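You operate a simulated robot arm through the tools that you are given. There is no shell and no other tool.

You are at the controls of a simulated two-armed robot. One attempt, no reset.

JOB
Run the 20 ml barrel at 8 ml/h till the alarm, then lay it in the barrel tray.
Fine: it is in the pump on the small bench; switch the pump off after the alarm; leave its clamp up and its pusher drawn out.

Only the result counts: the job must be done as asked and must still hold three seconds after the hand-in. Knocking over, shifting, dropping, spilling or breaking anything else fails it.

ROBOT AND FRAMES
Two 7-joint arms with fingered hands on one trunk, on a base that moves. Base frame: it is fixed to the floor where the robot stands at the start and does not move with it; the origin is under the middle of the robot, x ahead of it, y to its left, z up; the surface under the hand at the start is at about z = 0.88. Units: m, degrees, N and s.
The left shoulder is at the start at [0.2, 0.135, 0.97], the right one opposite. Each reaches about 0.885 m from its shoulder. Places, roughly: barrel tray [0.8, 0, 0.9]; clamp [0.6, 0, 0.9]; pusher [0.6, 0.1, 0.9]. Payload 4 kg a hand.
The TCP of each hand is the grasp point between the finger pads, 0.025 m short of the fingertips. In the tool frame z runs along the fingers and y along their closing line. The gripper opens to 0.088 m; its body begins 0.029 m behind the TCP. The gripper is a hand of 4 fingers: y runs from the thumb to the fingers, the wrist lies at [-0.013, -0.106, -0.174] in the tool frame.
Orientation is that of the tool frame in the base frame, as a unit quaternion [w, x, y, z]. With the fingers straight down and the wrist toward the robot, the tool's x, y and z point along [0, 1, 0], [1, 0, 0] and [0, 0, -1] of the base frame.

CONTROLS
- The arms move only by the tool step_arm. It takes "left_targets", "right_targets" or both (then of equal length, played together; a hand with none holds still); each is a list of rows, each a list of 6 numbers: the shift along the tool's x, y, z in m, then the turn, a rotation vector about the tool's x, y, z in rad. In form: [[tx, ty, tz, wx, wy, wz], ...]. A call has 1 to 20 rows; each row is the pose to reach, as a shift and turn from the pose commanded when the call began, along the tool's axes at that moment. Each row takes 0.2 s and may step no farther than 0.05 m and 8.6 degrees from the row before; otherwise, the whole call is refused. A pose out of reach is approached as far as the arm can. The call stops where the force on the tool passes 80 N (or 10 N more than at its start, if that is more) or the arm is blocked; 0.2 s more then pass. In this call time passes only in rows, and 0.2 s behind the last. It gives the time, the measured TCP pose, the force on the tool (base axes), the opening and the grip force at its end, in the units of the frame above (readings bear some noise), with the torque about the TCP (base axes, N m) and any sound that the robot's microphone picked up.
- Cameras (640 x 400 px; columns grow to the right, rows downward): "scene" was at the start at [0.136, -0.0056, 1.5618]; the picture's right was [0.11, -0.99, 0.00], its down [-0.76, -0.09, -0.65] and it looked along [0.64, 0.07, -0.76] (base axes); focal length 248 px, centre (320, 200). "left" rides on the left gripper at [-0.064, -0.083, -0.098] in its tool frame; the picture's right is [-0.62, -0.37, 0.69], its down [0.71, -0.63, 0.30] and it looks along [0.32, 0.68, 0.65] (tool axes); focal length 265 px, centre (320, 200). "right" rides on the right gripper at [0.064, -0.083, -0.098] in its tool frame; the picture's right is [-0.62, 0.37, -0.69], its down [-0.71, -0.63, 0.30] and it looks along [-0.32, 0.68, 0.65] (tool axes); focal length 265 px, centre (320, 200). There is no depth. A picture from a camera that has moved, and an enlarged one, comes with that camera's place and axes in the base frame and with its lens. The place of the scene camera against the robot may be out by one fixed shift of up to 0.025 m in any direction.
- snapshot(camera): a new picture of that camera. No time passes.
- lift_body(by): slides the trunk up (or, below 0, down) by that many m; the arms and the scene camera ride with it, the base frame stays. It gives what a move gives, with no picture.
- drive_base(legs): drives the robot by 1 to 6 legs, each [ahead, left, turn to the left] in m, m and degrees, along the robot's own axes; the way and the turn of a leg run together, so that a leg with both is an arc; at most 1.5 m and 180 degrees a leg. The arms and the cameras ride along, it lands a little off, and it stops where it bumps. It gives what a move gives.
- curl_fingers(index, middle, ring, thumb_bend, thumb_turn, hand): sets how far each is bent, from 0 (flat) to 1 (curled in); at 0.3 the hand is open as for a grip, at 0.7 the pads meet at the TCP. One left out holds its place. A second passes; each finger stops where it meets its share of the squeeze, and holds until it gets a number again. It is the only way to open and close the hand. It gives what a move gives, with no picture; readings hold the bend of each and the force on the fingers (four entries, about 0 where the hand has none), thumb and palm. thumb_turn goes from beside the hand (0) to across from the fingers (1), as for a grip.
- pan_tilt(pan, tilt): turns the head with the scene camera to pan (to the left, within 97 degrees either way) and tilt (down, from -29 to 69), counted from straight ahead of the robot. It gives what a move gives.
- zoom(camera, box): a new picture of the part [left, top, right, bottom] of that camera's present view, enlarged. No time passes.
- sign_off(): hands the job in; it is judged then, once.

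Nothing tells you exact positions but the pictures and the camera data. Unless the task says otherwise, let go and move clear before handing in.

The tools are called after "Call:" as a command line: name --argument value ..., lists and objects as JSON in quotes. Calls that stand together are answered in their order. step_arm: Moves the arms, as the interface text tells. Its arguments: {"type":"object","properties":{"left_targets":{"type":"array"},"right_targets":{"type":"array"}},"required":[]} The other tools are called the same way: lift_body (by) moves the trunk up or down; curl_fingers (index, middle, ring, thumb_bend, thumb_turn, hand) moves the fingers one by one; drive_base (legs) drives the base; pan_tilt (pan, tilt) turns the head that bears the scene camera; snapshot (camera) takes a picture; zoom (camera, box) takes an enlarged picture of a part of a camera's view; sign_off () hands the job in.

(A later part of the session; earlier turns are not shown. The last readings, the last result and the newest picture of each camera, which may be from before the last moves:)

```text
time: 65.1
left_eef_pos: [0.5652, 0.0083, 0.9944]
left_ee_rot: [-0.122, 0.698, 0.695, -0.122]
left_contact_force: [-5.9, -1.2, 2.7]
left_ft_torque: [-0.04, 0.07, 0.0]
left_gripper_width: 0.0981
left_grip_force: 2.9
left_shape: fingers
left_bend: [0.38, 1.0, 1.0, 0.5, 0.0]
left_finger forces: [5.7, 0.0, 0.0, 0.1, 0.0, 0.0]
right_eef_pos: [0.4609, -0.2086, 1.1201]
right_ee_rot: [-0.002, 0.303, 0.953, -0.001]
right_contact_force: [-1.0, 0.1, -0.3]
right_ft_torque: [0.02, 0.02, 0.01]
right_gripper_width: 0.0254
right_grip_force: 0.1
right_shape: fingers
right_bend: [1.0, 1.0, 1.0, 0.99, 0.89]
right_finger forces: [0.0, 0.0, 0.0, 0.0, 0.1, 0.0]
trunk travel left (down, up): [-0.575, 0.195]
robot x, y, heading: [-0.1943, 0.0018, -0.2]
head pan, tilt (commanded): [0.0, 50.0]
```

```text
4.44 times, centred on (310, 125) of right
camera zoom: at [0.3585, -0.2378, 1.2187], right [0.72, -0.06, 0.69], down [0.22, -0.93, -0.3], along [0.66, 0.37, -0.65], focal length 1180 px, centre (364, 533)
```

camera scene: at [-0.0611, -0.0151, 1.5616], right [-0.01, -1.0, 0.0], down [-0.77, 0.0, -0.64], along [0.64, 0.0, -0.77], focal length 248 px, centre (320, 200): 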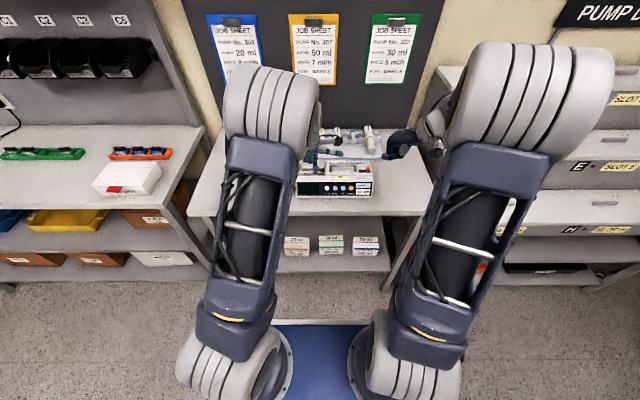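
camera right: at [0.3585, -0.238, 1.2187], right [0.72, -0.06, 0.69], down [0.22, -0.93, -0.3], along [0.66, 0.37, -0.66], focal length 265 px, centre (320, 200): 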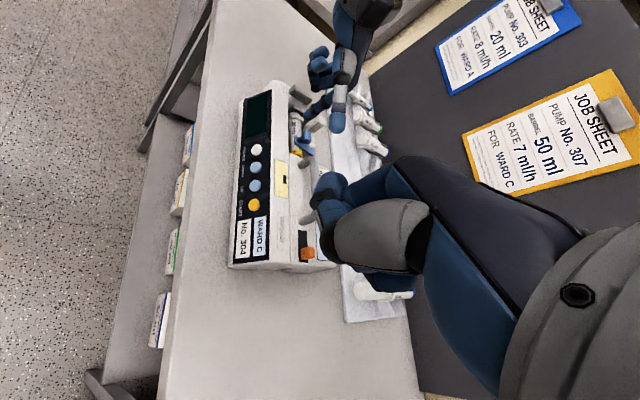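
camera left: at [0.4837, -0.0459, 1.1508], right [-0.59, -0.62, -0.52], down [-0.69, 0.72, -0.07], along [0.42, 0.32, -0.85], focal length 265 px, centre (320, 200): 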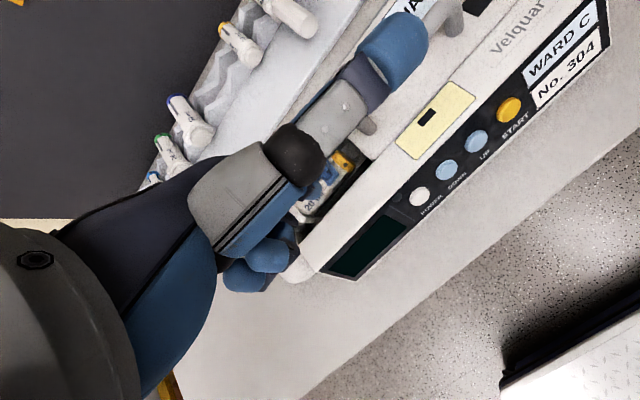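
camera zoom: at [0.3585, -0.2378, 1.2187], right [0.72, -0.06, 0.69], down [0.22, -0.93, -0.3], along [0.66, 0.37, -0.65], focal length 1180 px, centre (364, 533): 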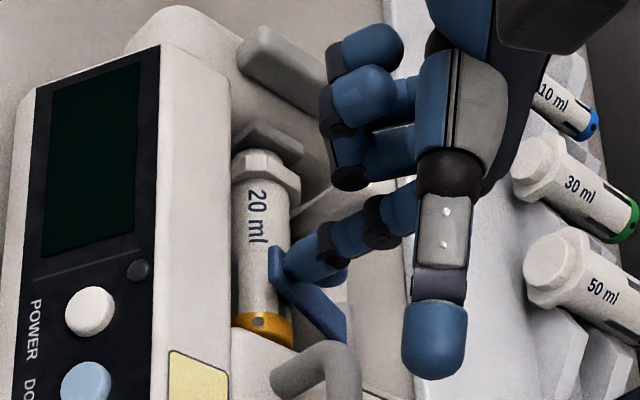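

The clamp may have begun to lift, but the pump slid a few millimetres too, so pushing horizontally is not good. I'll ease off and look closely.

Call:
step_arm --left_targets '[[0, -0.0094, 0.0034, 0, 0, 0]]'

Call:
zoom --camera "right" --box '[280, 100, 350, 160]'

Call:
zoom --camera "left" --box '[270, 120, 450, 280]'

Call:
zoom --camera "scene" --box '[260, 110, 400, 210]'

```text
time: 65.5
left_eef_pos: [0.5569, 0.0104, 0.994]
left_ee_rot: [-0.123, 0.698, 0.695, -0.123]
left_contact_force: [-0.9, 0.0, 1.1]
left_ft_torque: [0.01, 0.05, 0.02]
left_gripper_width: 0.0997
left_grip_force: 0.9
left_shape: fingers
left_bend: [0.31, 1.0, 1.0, 0.5, 0.0]
left_finger forces: [0.8, 0.1, 0.1, 0.0, 0.0, 0.0]
right_eef_pos: [0.4605, -0.2085, 1.1184]
right_ee_rot: [-0.001, 0.304, 0.953, 0.0]
right_contact_force: [0.3, -0.8, -0.4]
right_ft_torque: [-0.01, -0.01, 0.04]
right_gripper_width: 0.0252
right_grip_force: 0.0
right_shape: fingers
right_bend: [1.0, 1.0, 1.0, 0.99, 0.89]
right_finger forces: [0.0, 0.1, 0.0, 0.0, 0.1, 0.0]
trunk travel left (down, up): [-0.575, 0.195]
robot x, y, heading: [-0.1974, -0.0036, -0.2]
head pan, tilt (commanded): [0.0, 50.0]
```

```text
6.67 times, centred on (315, 130) of right
camera zoom: at [0.3588, -0.2378, 1.2186], right [0.72, -0.06, 0.69], down [0.22, -0.93, -0.3], along [0.66, 0.37, -0.65], focal length 1769 px, centre (353, 667)
```

zoom: 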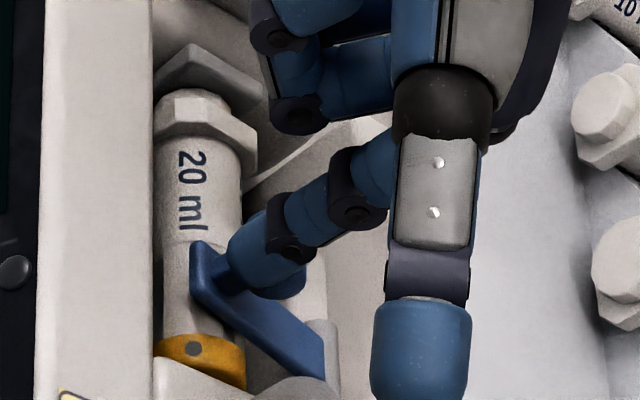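

```text
2.50 times, centred on (360, 200) of left
camera zoom: at [0.5114, -0.0539, 1.1133], right [-0.59, -0.62, -0.53], down [-0.69, 0.72, -0.07], along [0.42, 0.32, -0.85], focal length 664 px, centre (220, 200)
```

zoom: 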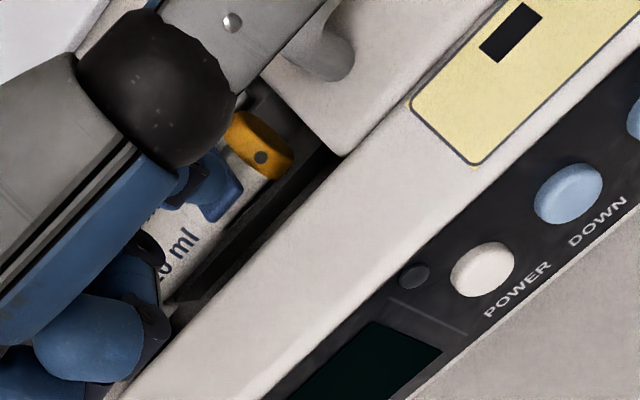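

```text
4.00 times, centred on (330, 160) of scene
camera zoom: at [-0.061, -0.015, 1.5615], right [-0.01, -1.0, 0.0], down [-0.77, 0.0, -0.64], along [0.64, 0.0, -0.77], focal length 993 px, centre (280, 360)
```

zoom: 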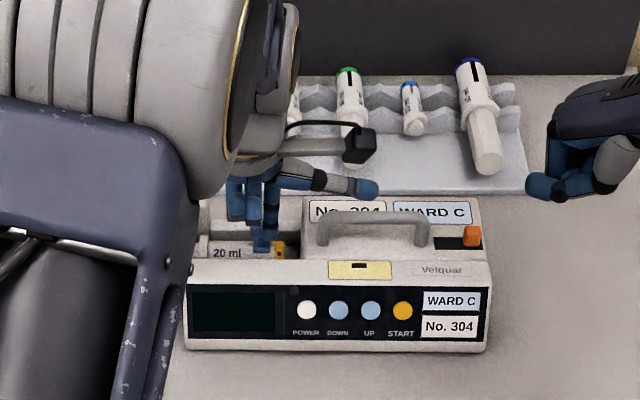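

The clamp barely moved while the pump slid ~4 mm, so instead I'll pinch the knob from its two sides (along y, parallel to the hinge) and lift it through its arc. First raise and level the left hand.

Call:
step_arm --left_targets '[[0, -0.012, -0.012, 0, 0, 0], [0, -0.0171, -0.033, -0.1163, 0, 0], [0, -0.0222, -0.054, -0.2327, 0, 0], [0, -0.0274, -0.0752, -0.349, 0, 0]]'

Call:
curl_fingers --hand "left" --index 0.3 --middle 1 --ring 1 --thumb_bend 0.3 --thumb_turn 1

Call:
step_arm --left_targets '[[0.0005, 0.005, 0, 0, 0, 0.1428], [0.001, 0.01, 0, 0, 0, 0.2856], [0.0015, 0.015, 0, 0, 0, 0.4284], [0.002, 0.02, 0, 0, 0, 0.5712], [0.0025, 0.025, 0, 0, 0, 0.714], [0.003, 0.03, 0, 0, 0, 0.8568], [0.0033, 0.035, 0, 0, 0, 0.9996], [0.0035, 0.04, 0, 0, 0, 1.1424], [0.0035, 0.045, 0, 0, 0, 1.2852], [0.0035, 0.048, 0, 0, 0, 1.428], [0.0035, 0.05, 0, 0, 0, 1.5708]]'

Call:
snapshot --camera "right"

Call:
zoom --camera "right" --box '[250, 60, 390, 180]'

Call:
snapshot --camera "left"

```text
time: 66.5
left_eef_pos: [0.5537, 0.0094, 1.075]
left_ee_rot: [0.0, 0.709, 0.705, 0.0]
left_contact_force: [0.7, 0.1, -0.4]
left_ft_torque: [0.01, 0.03, 0.01]
left_gripper_width: 0.1004
left_grip_force: 0.1
left_shape: fingers
left_bend: [0.3, 1.0, 1.0, 0.5, 0.0]
left_finger forces: [0.1, 0.0, 0.0, 0.1, 0.1, 0.1]
right_eef_pos: [0.4614, -0.2091, 1.1182]
right_ee_rot: [0.0, 0.304, 0.953, 0.0]
right_contact_force: [0.3, 0.8, -0.4]
right_ft_torque: [-0.04, -0.03, 0.01]
right_gripper_width: 0.0252
right_grip_force: 0.1
right_shape: fingers
right_bend: [1.0, 1.0, 1.0, 0.99, 0.89]
right_finger forces: [0.0, 0.0, 0.0, 0.1, 0.0, 0.0]
trunk travel left (down, up): [-0.575, 0.195]
robot x, y, heading: [-0.1987, -0.0002, -0.4]
head pan, tilt (commanded): [0.0, 50.0]
```

```text
time: 67.5
left_eef_pos: [0.5556, 0.0094, 1.0751]
left_ee_rot: [0.0, 0.709, 0.705, 0.0]
left_contact_force: [0.4, -0.5, -0.5]
left_ft_torque: [0.03, 0.0, 0.03]
left_gripper_width: 0.0842
left_grip_force: 0.0
left_shape: fingers
left_bend: [0.3, 1.0, 1.0, 0.3, 0.97]
left_finger forces: [0.0, 0.1, 0.0, 0.1, 0.1, 0.0]
right_eef_pos: [0.4621, -0.2087, 1.1197]
right_ee_rot: [-0.001, 0.303, 0.953, 0.0]
right_contact_force: [0.3, -0.4, 0.9]
right_ft_torque: [-0.02, 0.0, -0.04]
right_gripper_width: 0.0252
right_grip_force: 0.0
right_shape: fingers
right_bend: [1.0, 1.0, 1.0, 0.99, 0.89]
right_finger forces: [0.0, 0.1, 0.0, 0.0, 0.0, 0.0]
trunk travel left (down, up): [-0.575, 0.195]
robot x, y, heading: [-0.2014, 0.0052, -0.2]
head pan, tilt (commanded): [0.0, 50.0]
```

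```text
time: 69.9
left_eef_pos: [0.6061, 0.0131, 1.0741]
left_ee_rot: [-0.001, 1.0, -0.003, 0.0]
left_contact_force: [-0.8, 0.2, -0.1]
left_ft_torque: [0.01, 0.0, 0.0]
left_gripper_width: 0.0843
left_grip_force: 0.1
left_shape: fingers
left_bend: [0.3, 1.0, 1.0, 0.3, 0.97]
left_finger forces: [0.0, 0.0, 0.0, 0.1, 0.0, 0.0]
right_eef_pos: [0.4604, -0.2084, 1.1204]
right_ee_rot: [-0.001, 0.303, 0.953, 0.0]
right_contact_force: [-0.7, -0.6, 0.1]
right_ft_torque: [-0.02, 0.0, -0.02]
right_gripper_width: 0.0253
right_grip_force: 0.1
right_shape: fingers
right_bend: [1.0, 1.0, 1.0, 0.99, 0.89]
right_finger forces: [0.1, 0.0, 0.1, 0.1, 0.0, 0.0]
trunk travel left (down, up): [-0.575, 0.195]
robot x, y, heading: [-0.1962, 0.0012, -0.4]
head pan, tilt (commanded): [0.0, 50.0]
```

```text
taken
camera right: at [0.3586, -0.2376, 1.2187], right [0.72, -0.06, 0.69], down [0.22, -0.93, -0.3], along [0.66, 0.37, -0.65], focal length 265 px, centre (320, 200)
```

right: 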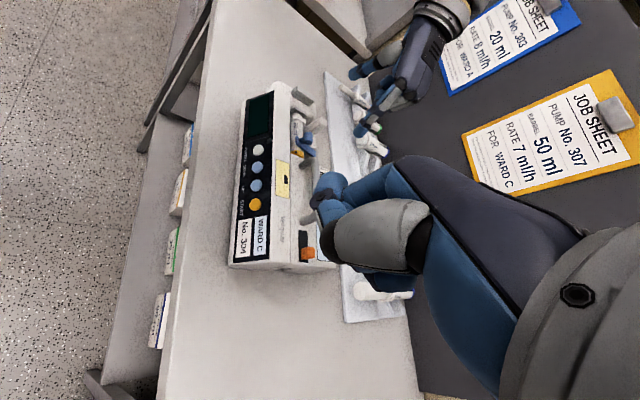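

```text
3.33 times, centred on (320, 120) of right
camera zoom: at [0.3586, -0.2376, 1.2187], right [0.72, -0.06, 0.69], down [0.22, -0.93, -0.3], along [0.66, 0.37, -0.65], focal length 885 px, centre (320, 467)
```

zoom: 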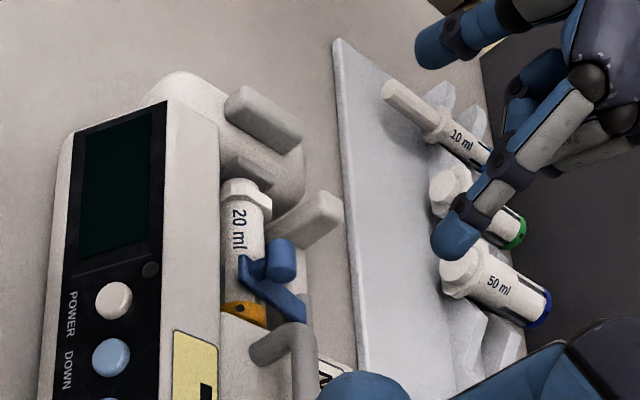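

```text
taken
camera left: at [0.5428, 0.098, 1.1704], right [-0.62, 0.37, -0.69], down [0.72, 0.62, -0.3], along [0.32, -0.69, -0.65], focal length 265 px, centre (320, 200)
```

left: 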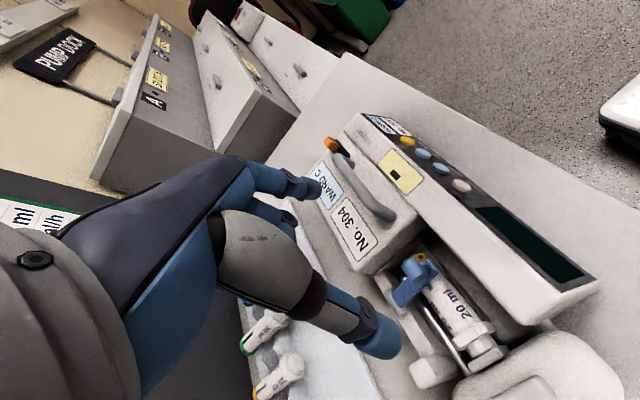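

Call:
zoom --camera "left" --box '[340, 200, 560, 380]'

Call:
zoom --camera "right" --box '[270, 100, 350, 170]'

```text
2.22 times, centred on (450, 290) of left
camera zoom: at [0.5428, 0.098, 1.1704], right [-0.62, 0.37, -0.69], down [0.72, 0.62, -0.3], along [0.32, -0.69, -0.65], focal length 590 px, centre (31, 0)
```

zoom: 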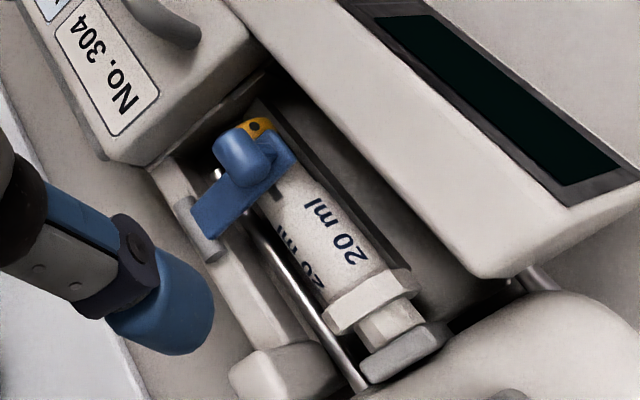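

```text
5.71 times, centred on (310, 135) of right
camera zoom: at [0.3586, -0.2376, 1.2187], right [0.72, -0.06, 0.69], down [0.22, -0.93, -0.3], along [0.66, 0.37, -0.65], focal length 1517 px, centre (377, 571)
```

zoom: 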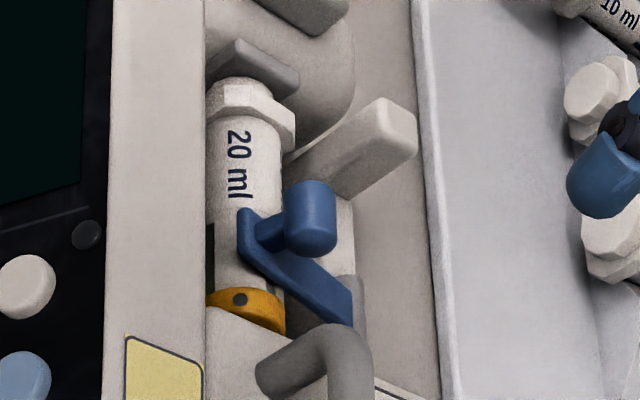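

The knob is a mushroom cap ~20 mm wide centred at about [0.604, 0.015, 0.956]. I'll half-close index and thumb to straddle it and descend part way.

Call:
curl_fingers --hand "left" --index 0.5 --thumb_bend 0.5 --thumb_turn 1

Call:
step_arm --left_targets '[[0, -0.001, 0.04, 0, 0, 0], [0, -0.002, 0.065, 0, 0, 0]]'

Call:
zoom --camera "right" --box '[260, 70, 380, 170]'

Call:
snapshot --camera "left"

```text
time: 70.9
left_eef_pos: [0.6064, 0.0142, 1.0737]
left_ee_rot: [-0.001, 1.0, -0.003, 0.0]
left_contact_force: [0.0, 0.5, -0.2]
left_ft_torque: [0.0, 0.02, -0.01]
left_gripper_width: 0.042
left_grip_force: 0.2
left_shape: fingers
left_bend: [0.5, 1.0, 1.0, 0.5, 1.0]
left_finger forces: [0.1, 0.0, 0.1, 0.0, 0.0, 0.1]
right_eef_pos: [0.461, -0.2089, 1.1203]
right_ee_rot: [-0.001, 0.302, 0.953, -0.001]
right_contact_force: [-0.1, 0.8, -0.1]
right_ft_torque: [0.01, 0.01, 0.0]
right_gripper_width: 0.0253
right_grip_force: 0.0
right_shape: fingers
right_bend: [1.0, 1.0, 1.0, 0.99, 0.89]
right_finger forces: [0.1, 0.0, 0.1, 0.0, 0.0, 0.0]
trunk travel left (down, up): [-0.575, 0.195]
robot x, y, heading: [-0.1956, 0.002, -0.4]
head pan, tilt (commanded): [0.0, 50.0]
```

```text
time: 71.5
left_eef_pos: [0.6043, 0.0163, 1.0088]
left_ee_rot: [0.0, 1.0, -0.003, 0.0]
left_contact_force: [0.1, 0.2, 0.0]
left_ft_torque: [0.01, 0.02, 0.03]
left_gripper_width: 0.0422
left_grip_force: 0.1
left_shape: fingers
left_bend: [0.5, 1.0, 1.0, 0.5, 1.0]
left_finger forces: [0.0, 0.0, 0.1, 0.0, 0.0, 0.0]
right_eef_pos: [0.4611, -0.2086, 1.1203]
right_ee_rot: [-0.001, 0.304, 0.953, -0.001]
right_contact_force: [-0.4, -0.1, -0.3]
right_ft_torque: [0.0, 0.01, 0.01]
right_gripper_width: 0.0256
right_grip_force: 0.0
right_shape: fingers
right_bend: [1.0, 1.0, 1.0, 0.99, 0.89]
right_finger forces: [0.1, 0.0, 0.0, 0.0, 0.0, 0.0]
trunk travel left (down, up): [-0.575, 0.195]
robot x, y, heading: [-0.1951, 0.0039, -0.3]
head pan, tilt (commanded): [0.0, 50.0]
```

```text
4.00 times, centred on (320, 120) of right
camera zoom: at [0.3586, -0.2378, 1.2187], right [0.72, -0.06, 0.69], down [0.22, -0.93, -0.3], along [0.66, 0.37, -0.65], focal length 1062 px, centre (320, 520)
```

zoom: 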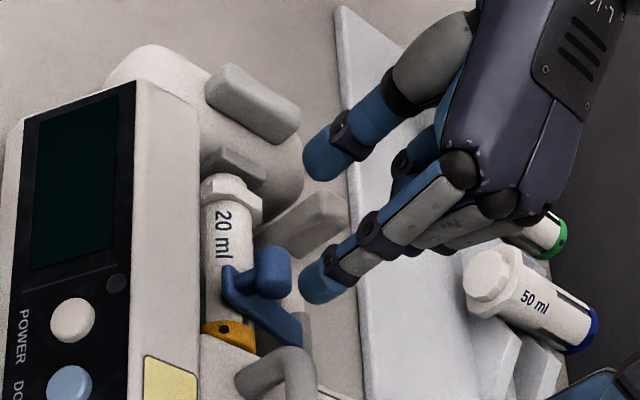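

```text
taken
camera left: at [0.5416, 0.1005, 1.1054], right [-0.62, 0.37, -0.69], down [0.72, 0.63, -0.3], along [0.32, -0.69, -0.65], focal length 265 px, centre (320, 200)
```

left: 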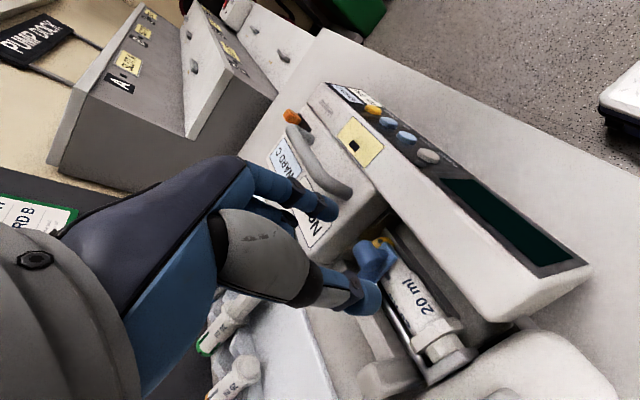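

Call:
step_arm --left_targets '[[0.006, 0.001, 0.0, 0, 0, 0], [0.006, 0.001, 0.019, 0, 0, 0], [0.006, 0.001, 0.036, 0, 0, 0]]'

Call:
zoom --camera "right" --box '[260, 70, 380, 170]'

Call:
zoom --camera "left" --box '[260, 160, 440, 340]'

```text
time: 72.3
left_eef_pos: [0.6101, 0.0146, 0.9711]
left_ee_rot: [0.0, 1.0, -0.003, 0.0]
left_contact_force: [-0.1, -0.1, -0.1]
left_ft_torque: [-0.01, 0.02, 0.01]
left_gripper_width: 0.0419
left_grip_force: 0.0
left_shape: fingers
left_bend: [0.5, 1.0, 1.0, 0.5, 1.0]
left_finger forces: [0.0, 0.0, 0.0, 0.0, 0.1, 0.0]
right_eef_pos: [0.4602, -0.209, 1.1182]
right_ee_rot: [-0.001, 0.303, 0.953, -0.001]
right_contact_force: [-0.3, -0.1, 0.9]
right_ft_torque: [0.04, -0.01, -0.04]
right_gripper_width: 0.0251
right_grip_force: 0.0
right_shape: fingers
right_bend: [1.0, 1.0, 1.0, 0.99, 0.89]
right_finger forces: [0.0, 0.0, 0.0, 0.1, 0.1, 0.0]
trunk travel left (down, up): [-0.575, 0.195]
robot x, y, heading: [-0.2008, 0.0013, -0.3]
head pan, tilt (commanded): [0.0, 50.0]
```

```text
4.00 times, centred on (320, 120) of right
camera zoom: at [0.3587, -0.2378, 1.2187], right [0.72, -0.06, 0.69], down [0.22, -0.93, -0.3], along [0.66, 0.37, -0.65], focal length 1062 px, centre (320, 520)
```

zoom: 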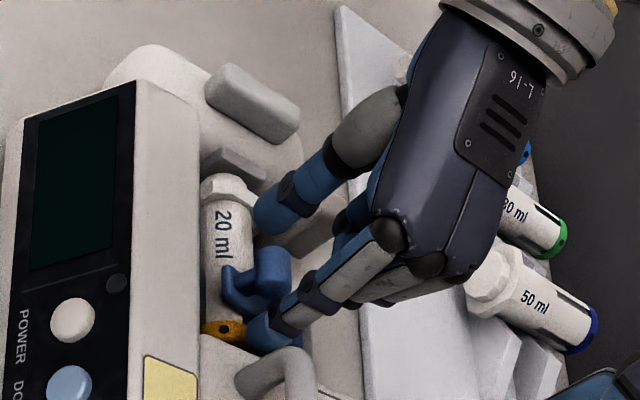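

```text
2.22 times, centred on (350, 250) of left
camera zoom: at [0.5473, 0.0987, 1.069], right [-0.62, 0.37, -0.69], down [0.72, 0.63, -0.3], along [0.32, -0.69, -0.65], focal length 590 px, centre (253, 89)
```

zoom: 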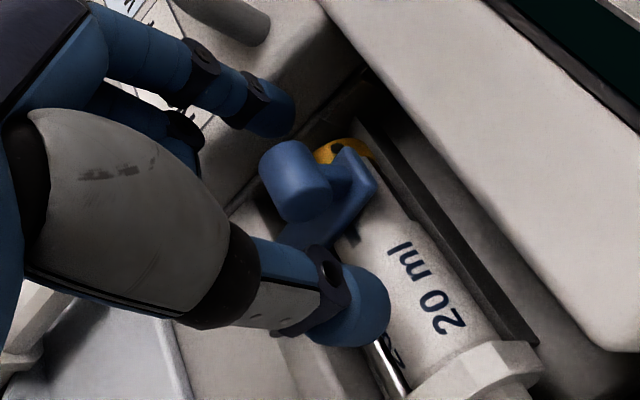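

The thumb and index straddle the knob well. Closing the pinch.

Call:
curl_fingers --hand "left" --index 0.68 --thumb_bend 0.68

Call:
zoom --camera "right" --box '[260, 70, 380, 170]'

Call:
zoom --camera "left" --box '[260, 160, 440, 340]'

```text
time: 73.3
left_eef_pos: [0.611, 0.0151, 0.9715]
left_ee_rot: [0.001, 1.0, -0.003, 0.0]
left_contact_force: [-0.2, -3.3, -0.7]
left_ft_torque: [-0.06, 0.02, 0.04]
left_gripper_width: 0.0133
left_grip_force: 3.0
left_shape: fingers
left_bend: [0.61, 1.0, 1.0, 0.65, 1.0]
left_finger forces: [4.7, 0.1, 0.0, 0.0, 1.7, 0.0]
right_eef_pos: [0.4617, -0.2097, 1.1198]
right_ee_rot: [0.0, 0.303, 0.953, -0.001]
right_contact_force: [0.5, 0.1, 0.0]
right_ft_torque: [-0.03, 0.01, 0.02]
right_gripper_width: 0.0254
right_grip_force: 0.2
right_shape: fingers
right_bend: [1.0, 1.0, 1.0, 0.99, 0.89]
right_finger forces: [0.0, 0.0, 0.1, 0.0, 0.1, 0.0]
trunk travel left (down, up): [-0.575, 0.195]
robot x, y, heading: [-0.1984, 0.0003, -0.2]
head pan, tilt (commanded): [0.0, 50.0]
```

```text
4.00 times, centred on (320, 120) of right
camera zoom: at [0.3588, -0.2379, 1.2185], right [0.72, -0.06, 0.69], down [0.22, -0.93, -0.3], along [0.66, 0.37, -0.65], focal length 1062 px, centre (320, 520)
```

zoom: 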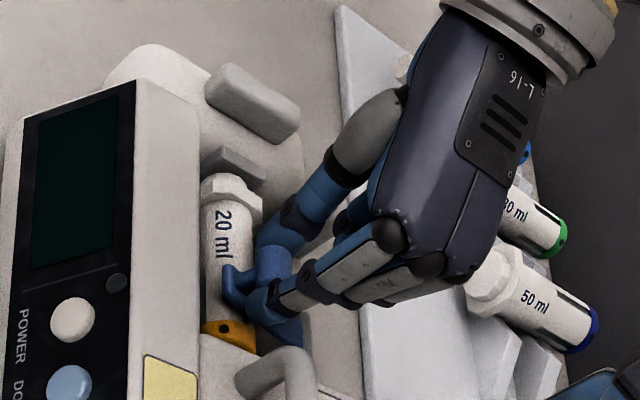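

```text
2.22 times, centred on (350, 250) of left
camera zoom: at [0.5474, 0.0984, 1.069], right [-0.62, 0.37, -0.69], down [0.72, 0.63, -0.3], along [0.32, -0.69, -0.65], focal length 590 px, centre (253, 89)
```

zoom: 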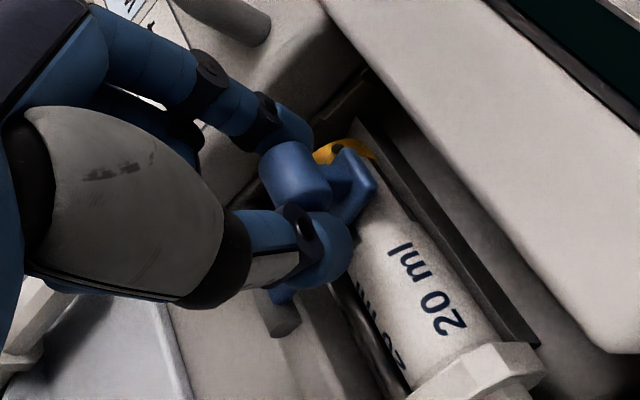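

Pinched. I'll nudge to balance the squeeze, then lift along the first part of the arc and check.

Call:
step_arm --left_targets '[[0.0, 0.0015, 0.0, 0, 0, 0], [0.003, 0.0015, -0.004, 0, 0, 0], [0.0061, 0.0015, -0.0077, 0, 0, 0]]'

Call:
zoom --camera "right" --box '[260, 70, 380, 170]'

```text
time: 74.1
left_eef_pos: [0.6161, 0.0125, 0.9789]
left_ee_rot: [0.0, 1.0, -0.002, 0.0]
left_contact_force: [0.4, -0.3, 0.6]
left_ft_torque: [0.02, 0.01, 0.03]
left_gripper_width: 0.0128
left_grip_force: 3.5
left_shape: fingers
left_bend: [0.62, 1.0, 1.0, 0.65, 1.0]
left_finger forces: [3.5, 0.0, 0.0, 0.0, 2.7, 0.0]
right_eef_pos: [0.4616, -0.2078, 1.12]
right_ee_rot: [-0.001, 0.304, 0.953, 0.0]
right_contact_force: [0.3, 0.0, -0.9]
right_ft_torque: [0.01, -0.02, -0.02]
right_gripper_width: 0.0252
right_grip_force: 0.1
right_shape: fingers
right_bend: [1.0, 1.0, 1.0, 0.99, 0.89]
right_finger forces: [0.1, 0.0, 0.0, 0.0, 0.0, 0.0]
trunk travel left (down, up): [-0.575, 0.195]
robot x, y, heading: [-0.1953, -0.0004, -0.5]
head pan, tilt (commanded): [0.0, 50.0]
```

```text
4.00 times, centred on (320, 120) of right
camera zoom: at [0.3588, -0.2377, 1.2185], right [0.72, -0.06, 0.69], down [0.22, -0.93, -0.3], along [0.66, 0.37, -0.65], focal length 1062 px, centre (320, 520)
```

zoom: 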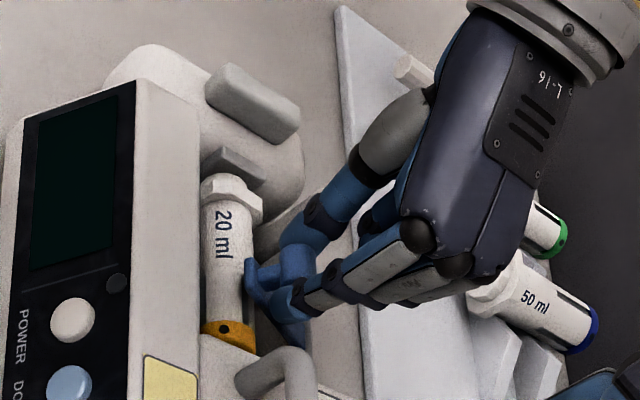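

The clamp is rising with almost no force and the pump stays put. Continuing along the arc.

Call:
step_arm --left_targets '[[0.0074, 0, -0.0066, 0, 0, 0], [0.0157, 0, -0.0119, 0, 0, 0], [0.0249, 0, -0.0156, 0, 0, 0], [0.0346, 0, -0.0176, 0, 0, 0]]'

Call:
zoom --camera "right" --box '[260, 70, 380, 170]'

```text
time: 75.1
left_eef_pos: [0.6524, 0.0131, 0.9966]
left_ee_rot: [0.0, 1.0, -0.002, -0.001]
left_contact_force: [0.6, -1.2, -0.3]
left_ft_torque: [-0.05, -0.04, -0.01]
left_gripper_width: 0.0139
left_grip_force: 3.6
left_shape: fingers
left_bend: [0.61, 1.0, 1.0, 0.64, 1.0]
left_finger forces: [4.1, 0.0, 0.1, 0.0, 2.0, 0.1]
right_eef_pos: [0.4603, -0.2091, 1.1199]
right_ee_rot: [-0.001, 0.303, 0.953, 0.0]
right_contact_force: [0.3, 0.3, -0.2]
right_ft_torque: [-0.01, 0.01, -0.03]
right_gripper_width: 0.0251
right_grip_force: 0.0
right_shape: fingers
right_bend: [1.0, 1.0, 1.0, 0.99, 0.89]
right_finger forces: [0.0, 0.0, 0.0, 0.0, 0.1, 0.1]
trunk travel left (down, up): [-0.575, 0.195]
robot x, y, heading: [-0.1971, -0.0009, -0.5]
head pan, tilt (commanded): [0.0, 50.0]
```

```text
4.00 times, centred on (320, 120) of right
camera zoom: at [0.3588, -0.2377, 1.2186], right [0.72, -0.06, 0.69], down [0.22, -0.93, -0.3], along [0.66, 0.37, -0.65], focal length 1062 px, centre (320, 520)
```

zoom: 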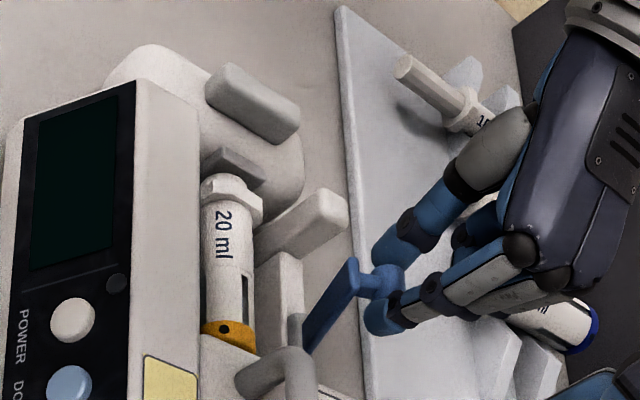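

Call:
step_arm --left_targets '[[0.0099, 0, -0.0003, 0, 0, 0], [0.0197, 0, 0.0011, 0, 0, 0], [0.029, 0, 0.0042, 0, 0, 0]]'

Call:
zoom --camera "right" --box '[260, 70, 380, 170]'

```text
time: 75.9
left_eef_pos: [0.6721, 0.0126, 0.9959]
left_ee_rot: [0.0, 1.0, -0.003, 0.001]
left_contact_force: [-1.0, -1.0, -0.1]
left_ft_torque: [-0.03, 0.05, 0.03]
left_gripper_width: 0.0138
left_grip_force: 3.1
left_shape: fingers
left_bend: [0.62, 1.0, 1.0, 0.64, 1.0]
left_finger forces: [3.9, 0.0, 0.0, 0.0, 2.0, 0.0]
left hand out of reach, approached as far as the arm can: row 3
right_eef_pos: [0.4602, -0.2082, 1.1195]
right_ee_rot: [-0.001, 0.303, 0.953, 0.0]
right_contact_force: [-0.6, -0.3, -0.3]
right_ft_torque: [0.02, 0.01, 0.03]
right_gripper_width: 0.0252
right_grip_force: 0.2
right_shape: fingers
right_bend: [1.0, 1.0, 1.0, 0.99, 0.89]
right_finger forces: [0.1, 0.0, 0.0, 0.0, 0.0, 0.0]
trunk travel left (down, up): [-0.575, 0.195]
robot x, y, heading: [-0.1945, -0.0035, -0.5]
head pan, tilt (commanded): [0.0, 50.0]
```

```text
4.00 times, centred on (320, 120) of right
camera zoom: at [0.3587, -0.2378, 1.2186], right [0.72, -0.06, 0.69], down [0.22, -0.93, -0.3], along [0.66, 0.37, -0.65], focal length 1062 px, centre (320, 520)
```

zoom: 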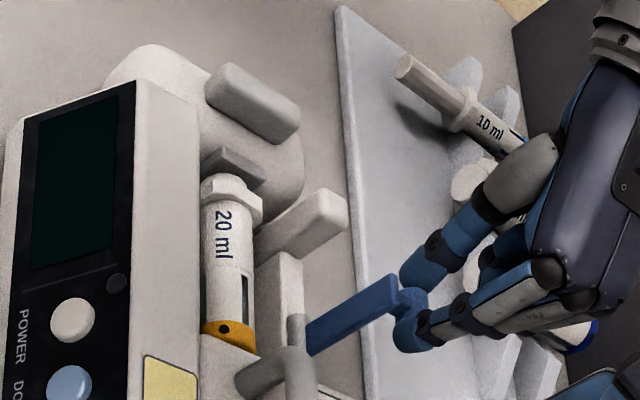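

The bar is nearly vertical (about 12° short) and the left arm is at its reach limit. I'll release and see whether the clamp stays.

Call:
curl_fingers --hand "left" --index 0.5 --thumb_bend 0.5

Call:
zoom --camera "right" --box '[260, 70, 380, 170]'

```text
time: 76.9
left_eef_pos: [0.6713, 0.0124, 0.9957]
left_ee_rot: [0.0, 1.0, -0.003, 0.0]
left_contact_force: [0.0, -0.9, 0.1]
left_ft_torque: [0.02, -0.01, 0.02]
left_gripper_width: 0.0409
left_grip_force: 0.1
left_shape: fingers
left_bend: [0.5, 1.0, 1.0, 0.5, 1.0]
left_finger forces: [0.0, 0.1, 0.0, 0.0, 0.0, 0.1]
right_eef_pos: [0.4602, -0.2086, 1.1207]
right_ee_rot: [0.0, 0.303, 0.953, 0.0]
right_contact_force: [0.3, 0.6, 0.9]
right_ft_torque: [-0.01, 0.02, 0.01]
right_gripper_width: 0.0252
right_grip_force: 0.0
right_shape: fingers
right_bend: [1.0, 1.0, 1.0, 0.99, 0.89]
right_finger forces: [0.1, 0.0, 0.0, 0.0, 0.0, 0.0]
trunk travel left (down, up): [-0.575, 0.195]
robot x, y, heading: [-0.1976, -0.0056, -0.4]
head pan, tilt (commanded): [0.0, 50.0]
```

```text
4.00 times, centred on (320, 120) of right
camera zoom: at [0.3587, -0.2378, 1.2186], right [0.72, -0.06, 0.69], down [0.22, -0.93, -0.3], along [0.66, 0.37, -0.65], focal length 1062 px, centre (320, 520)
```

zoom: 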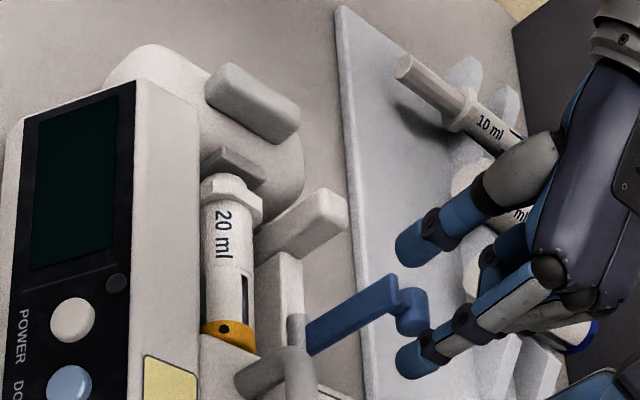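

The clamp stays where I left it. I'll raise the hand clear, come round in front of the bar and nudge it gently further back to be fully up.

Call:
step_arm --left_targets '[[0, 0, -0.04, 0, 0, 0], [0, 0, -0.08, 0, 0, 0], [-0.035, 0, -0.08, 0, 0, 0], [-0.07, 0, -0.08, 0, 0, 0]]'

Call:
curl_fingers --hand "left" --index 0.65 --thumb_bend 0.65

Call:
zoom --camera "right" --box '[260, 70, 380, 170]'

Call:
zoom --camera "left" --box '[280, 180, 540, 380]'

```text
time: 77.9
left_eef_pos: [0.6027, 0.0132, 1.0762]
left_ee_rot: [0.0, 1.0, -0.002, 0.0]
left_contact_force: [0.5, 0.2, -0.4]
left_ft_torque: [-0.03, 0.05, 0.01]
left_gripper_width: 0.0411
left_grip_force: 0.0
left_shape: fingers
left_bend: [0.5, 1.0, 1.0, 0.5, 1.0]
left_finger forces: [0.1, 0.0, 0.0, 0.0, 0.0, 0.0]
left hand out of reach, approached as far as the arm can: row 1, 2
right_eef_pos: [0.4608, -0.209, 1.1193]
right_ee_rot: [-0.001, 0.304, 0.953, -0.001]
right_contact_force: [0.3, 0.0, 0.1]
right_ft_torque: [0.01, -0.03, -0.03]
right_gripper_width: 0.0253
right_grip_force: 0.2
right_shape: fingers
right_bend: [1.0, 1.0, 1.0, 0.99, 0.89]
right_finger forces: [0.0, 0.0, 0.0, 0.0, 0.0, 0.1]
trunk travel left (down, up): [-0.575, 0.195]
robot x, y, heading: [-0.1976, 0.0018, 0.2]
head pan, tilt (commanded): [0.0, 50.0]
```

```text
time: 78.9
left_eef_pos: [0.6017, 0.0138, 1.0763]
left_ee_rot: [0.0, 1.0, -0.003, 0.0]
left_contact_force: [1.3, -0.1, 0.7]
left_ft_torque: [0.03, -0.01, -0.01]
left_gripper_width: 0.0093
left_grip_force: 0.1
left_shape: fingers
left_bend: [0.65, 1.0, 1.0, 0.65, 1.0]
left_finger forces: [0.2, 0.0, 0.0, 0.0, 0.0, 0.0]
right_eef_pos: [0.4614, -0.2081, 1.1192]
right_ee_rot: [-0.001, 0.303, 0.953, -0.001]
right_contact_force: [-0.1, 0.2, -1.2]
right_ft_torque: [0.03, -0.01, 0.0]
right_gripper_width: 0.0252
right_grip_force: 0.0
right_shape: fingers
right_bend: [1.0, 1.0, 1.0, 0.99, 0.89]
right_finger forces: [0.1, 0.1, 0.0, 0.0, 0.0, 0.0]
trunk travel left (down, up): [-0.575, 0.195]
robot x, y, heading: [-0.2003, 0.0003, -0.2]
head pan, tilt (commanded): [0.0, 50.0]
```

```text
4.00 times, centred on (320, 120) of right
camera zoom: at [0.3587, -0.2378, 1.2186], right [0.72, -0.06, 0.69], down [0.22, -0.93, -0.3], along [0.66, 0.37, -0.65], focal length 1062 px, centre (320, 520)
```

zoom: 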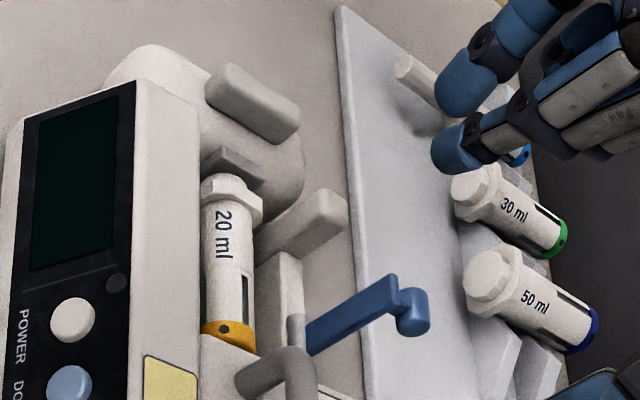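

```text
2.00 times, centred on (410, 280) of left
camera zoom: at [0.5381, 0.0979, 1.1736], right [-0.62, 0.37, -0.69], down [0.72, 0.63, -0.3], along [0.32, -0.69, -0.65], focal length 531 px, centre (140, 40)
```

zoom: 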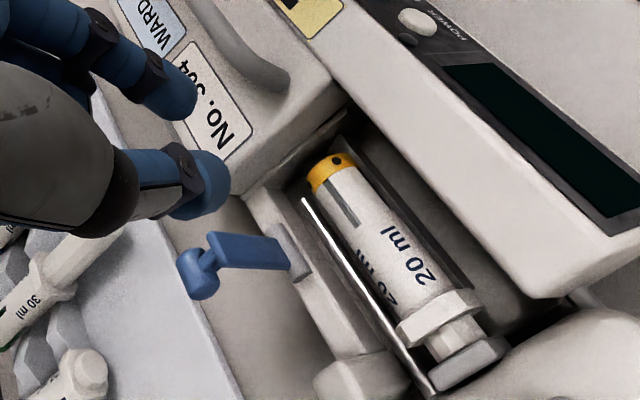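

The bar now stands about vertical. Next the pusher: I'll look at it with the left camera to locate its grey grip bar.

Call:
snapshot --camera "left"

Call:
zoom --camera "right" --box '[250, 60, 350, 140]'

```text
taken
camera left: at [0.5381, 0.0979, 1.1736], right [-0.62, 0.37, -0.69], down [0.72, 0.63, -0.3], along [0.32, -0.69, -0.65], focal length 265 px, centre (320, 200)
```

left: 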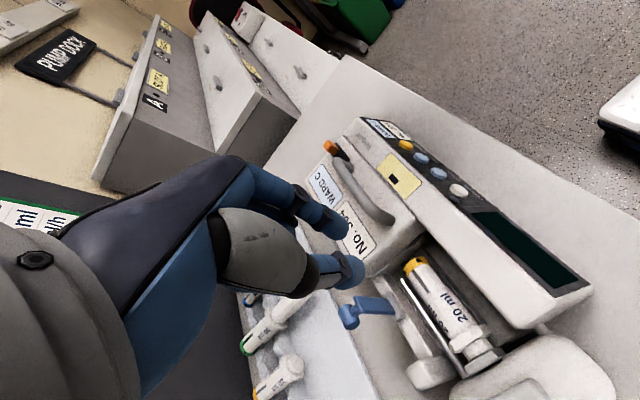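

```text
5.00 times, centred on (300, 100) of right
camera zoom: at [0.3587, -0.2378, 1.2186], right [0.72, -0.06, 0.69], down [0.22, -0.93, -0.3], along [0.66, 0.37, -0.65], focal length 1327 px, centre (420, 700)
```

zoom: 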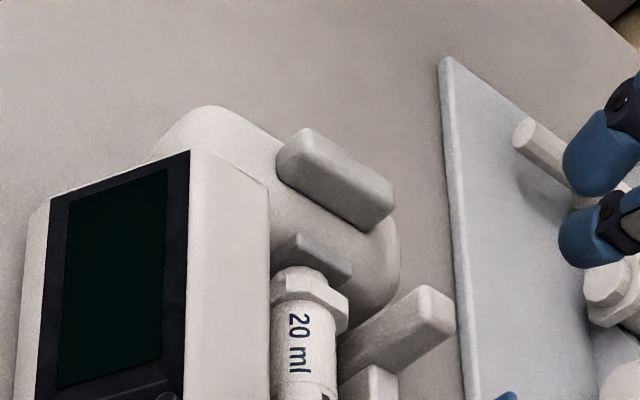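

The grip bar on the pusher is centred near [0.602, 0.106, 0.945], about 11 mm high. I'll pinch it across y with thumb and index, hand rolled 20° so the curled fingers stay clear of the rear post.

Call:
curl_fingers --hand "left" --index 0.53 --thumb_bend 0.53

Call:
step_arm --left_targets '[[0, -0.031, 0, 0, 0.1163, 0], [0, -0.062, 0.01, 0, 0.2327, 0], [0, -0.092, 0.03, 0, 0.349, 0], [0, -0.092, 0.06, 0, 0.349, 0]]'

Call:
zoom --camera "right" --box '[250, 60, 350, 140]'

Call:
snapshot --camera "left"

```text
time: 79.9
left_eef_pos: [0.6016, 0.0134, 1.0768]
left_ee_rot: [0.0, 1.0, -0.003, 0.0]
left_contact_force: [0.5, -0.3, 0.4]
left_ft_torque: [-0.06, 0.01, 0.0]
left_gripper_width: 0.0344
left_grip_force: 0.0
left_shape: fingers
left_bend: [0.53, 1.0, 1.0, 0.53, 1.0]
left_finger forces: [0.0, 0.0, 0.0, 0.0, 0.0, 0.0]
right_eef_pos: [0.4605, -0.2084, 1.12]
right_ee_rot: [-0.001, 0.304, 0.953, 0.0]
right_contact_force: [1.2, -0.6, 0.2]
right_ft_torque: [-0.01, 0.01, -0.01]
right_gripper_width: 0.0255
right_grip_force: 0.0
right_shape: fingers
right_bend: [1.0, 1.0, 1.0, 0.99, 0.89]
right_finger forces: [0.1, 0.0, 0.1, 0.0, 0.1, 0.1]
trunk travel left (down, up): [-0.575, 0.195]
robot x, y, heading: [-0.1964, -0.003, -0.2]
head pan, tilt (commanded): [0.0, 50.0]
```

```text
time: 80.9
left_eef_pos: [0.6028, 0.1063, 1.0199]
left_ee_rot: [0.0, 0.985, -0.002, 0.175]
left_contact_force: [-0.1, -0.5, -1.1]
left_ft_torque: [0.0, 0.0, 0.02]
left_gripper_width: 0.0343
left_grip_force: 0.1
left_shape: fingers
left_bend: [0.53, 1.0, 1.0, 0.53, 1.0]
left_finger forces: [0.0, 0.0, 0.0, 0.1, 0.0, 0.0]
right_eef_pos: [0.4601, -0.2087, 1.1188]
right_ee_rot: [-0.001, 0.303, 0.953, 0.0]
right_contact_force: [0.8, 0.0, -0.4]
right_ft_torque: [0.01, 0.06, 0.02]
right_gripper_width: 0.0254
right_grip_force: 0.0
right_shape: fingers
right_bend: [1.0, 1.0, 1.0, 0.99, 0.89]
right_finger forces: [0.0, 0.1, 0.0, 0.0, 0.1, 0.0]
trunk travel left (down, up): [-0.575, 0.195]
robot x, y, heading: [-0.1952, 0.0018, 0.1]
head pan, tilt (commanded): [0.0, 50.0]
```

```text
5.00 times, centred on (300, 100) of right
camera zoom: at [0.3586, -0.2379, 1.2187], right [0.72, -0.06, 0.69], down [0.22, -0.93, -0.3], along [0.66, 0.37, -0.65], focal length 1327 px, centre (420, 700)
```

zoom: 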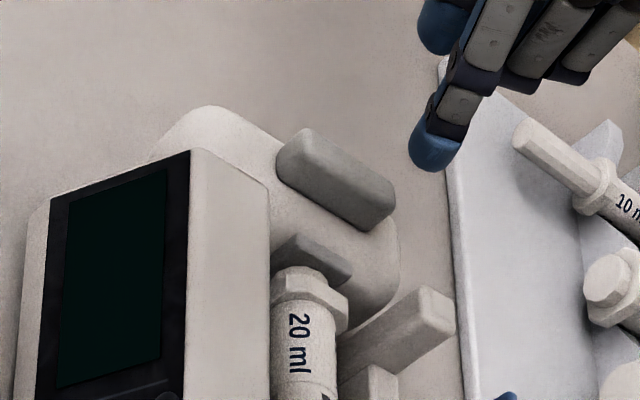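

```text
taken
camera left: at [0.5082, 0.1908, 1.0884], right [-0.34, 0.37, -0.86], down [0.78, 0.63, -0.04], along [0.53, -0.69, -0.5], focal length 265 px, centre (320, 200)
```

left: 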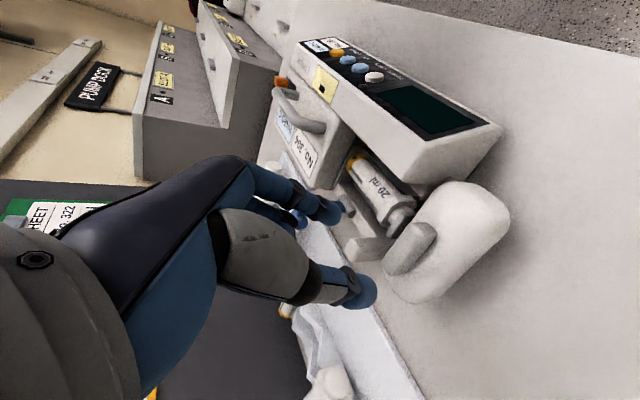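

Call:
step_arm --left_targets '[[-0.0056, 0, 0.0155, 0, 0, 0], [-0.0113, 0, 0.031, 0, 0, 0]]'

Call:
zoom --camera "right" --box '[250, 60, 350, 140]'

Call:
zoom --camera "left" --box '[280, 150, 460, 320]'

```text
time: 81.5
left_eef_pos: [0.6029, 0.1069, 0.9847]
left_ee_rot: [0.0, 0.985, -0.002, 0.173]
left_contact_force: [-0.6, 0.1, -0.9]
left_ft_torque: [0.03, 0.01, -0.03]
left_gripper_width: 0.0343
left_grip_force: 0.2
left_shape: fingers
left_bend: [0.53, 1.0, 1.0, 0.53, 1.0]
left_finger forces: [0.0, 0.0, 0.1, 0.0, 0.0, 0.0]
right_eef_pos: [0.461, -0.2077, 1.119]
right_ee_rot: [-0.001, 0.303, 0.953, -0.001]
right_contact_force: [0.4, 0.1, 0.0]
right_ft_torque: [-0.02, 0.03, 0.0]
right_gripper_width: 0.0254
right_grip_force: 0.1
right_shape: fingers
right_bend: [1.0, 1.0, 1.0, 0.99, 0.89]
right_finger forces: [0.0, 0.0, 0.0, 0.0, 0.0, 0.1]
trunk travel left (down, up): [-0.575, 0.195]
robot x, y, heading: [-0.1948, -0.0007, -0.2]
head pan, tilt (commanded): [0.0, 50.0]
```

```text
5.00 times, centred on (300, 100) of right
camera zoom: at [0.3587, -0.2378, 1.2186], right [0.72, -0.06, 0.69], down [0.22, -0.93, -0.3], along [0.66, 0.37, -0.65], focal length 1327 px, centre (420, 700)
```

zoom: 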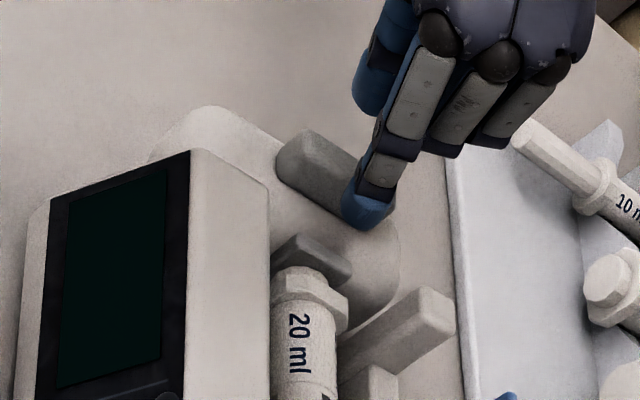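

```text
2.35 times, centred on (370, 235) of left
camera zoom: at [0.5088, 0.1907, 1.0545], right [-0.34, 0.37, -0.86], down [0.78, 0.63, -0.04], along [0.53, -0.69, -0.5], focal length 624 px, centre (202, 118)
```

zoom: 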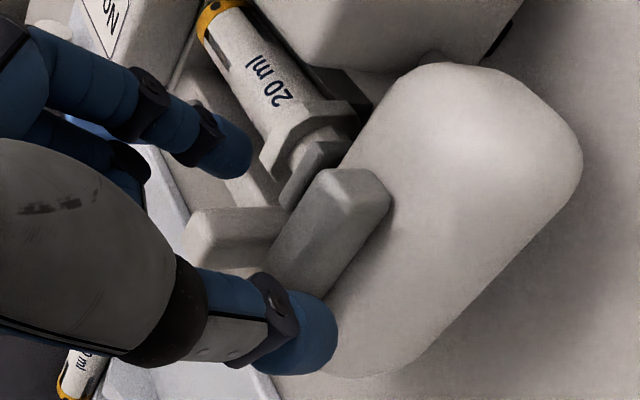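

Call:
step_arm --left_targets '[[-0.003, 0, 0.0085, 0, 0, 0], [-0.0062, 0, 0.0172, 0, 0, 0]]'

Call:
zoom --camera "right" --box '[250, 60, 350, 140]'

Call:
zoom --camera "left" --box '[280, 150, 460, 320]'

```text
time: 82.1
left_eef_pos: [0.6031, 0.1055, 0.9667]
left_ee_rot: [0.0, 0.985, -0.003, 0.174]
left_contact_force: [0.7, -0.1, 0.7]
left_ft_torque: [0.0, 0.03, 0.02]
left_gripper_width: 0.0346
left_grip_force: 0.0
left_shape: fingers
left_bend: [0.53, 1.0, 1.0, 0.53, 1.0]
left_finger forces: [0.0, 0.0, 0.0, 0.1, 0.1, 0.0]
right_eef_pos: [0.4619, -0.2084, 1.1199]
right_ee_rot: [-0.001, 0.303, 0.953, 0.0]
right_contact_force: [0.0, 0.5, -0.3]
right_ft_torque: [-0.01, -0.02, -0.01]
right_gripper_width: 0.0251
right_grip_force: 0.1
right_shape: fingers
right_bend: [1.0, 1.0, 1.0, 0.99, 0.89]
right_finger forces: [0.1, 0.1, 0.0, 0.0, 0.1, 0.0]
trunk travel left (down, up): [-0.575, 0.195]
robot x, y, heading: [-0.1938, 0.0014, -0.0]
head pan, tilt (commanded): [0.0, 50.0]
```

```text
5.00 times, centred on (300, 100) of right
camera zoom: at [0.3587, -0.2378, 1.2186], right [0.72, -0.06, 0.69], down [0.22, -0.93, -0.3], along [0.66, 0.37, -0.65], focal length 1327 px, centre (420, 700)
```

zoom: 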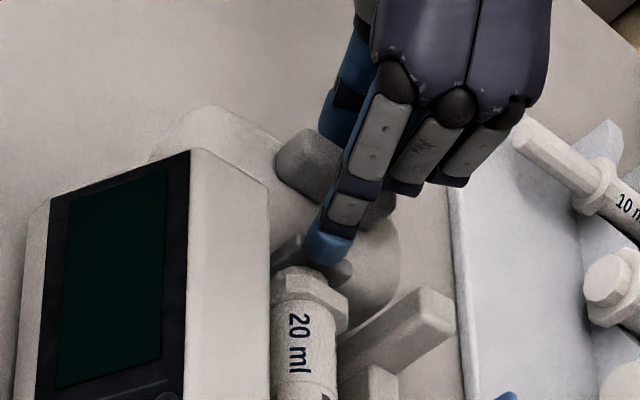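

```text
2.35 times, centred on (370, 235) of left
camera zoom: at [0.5098, 0.1891, 1.0349], right [-0.34, 0.37, -0.86], down [0.78, 0.63, -0.04], along [0.53, -0.69, -0.5], focal length 624 px, centre (202, 118)
```

zoom: 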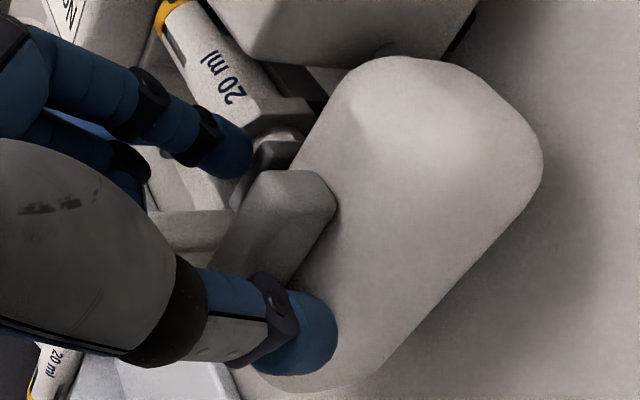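

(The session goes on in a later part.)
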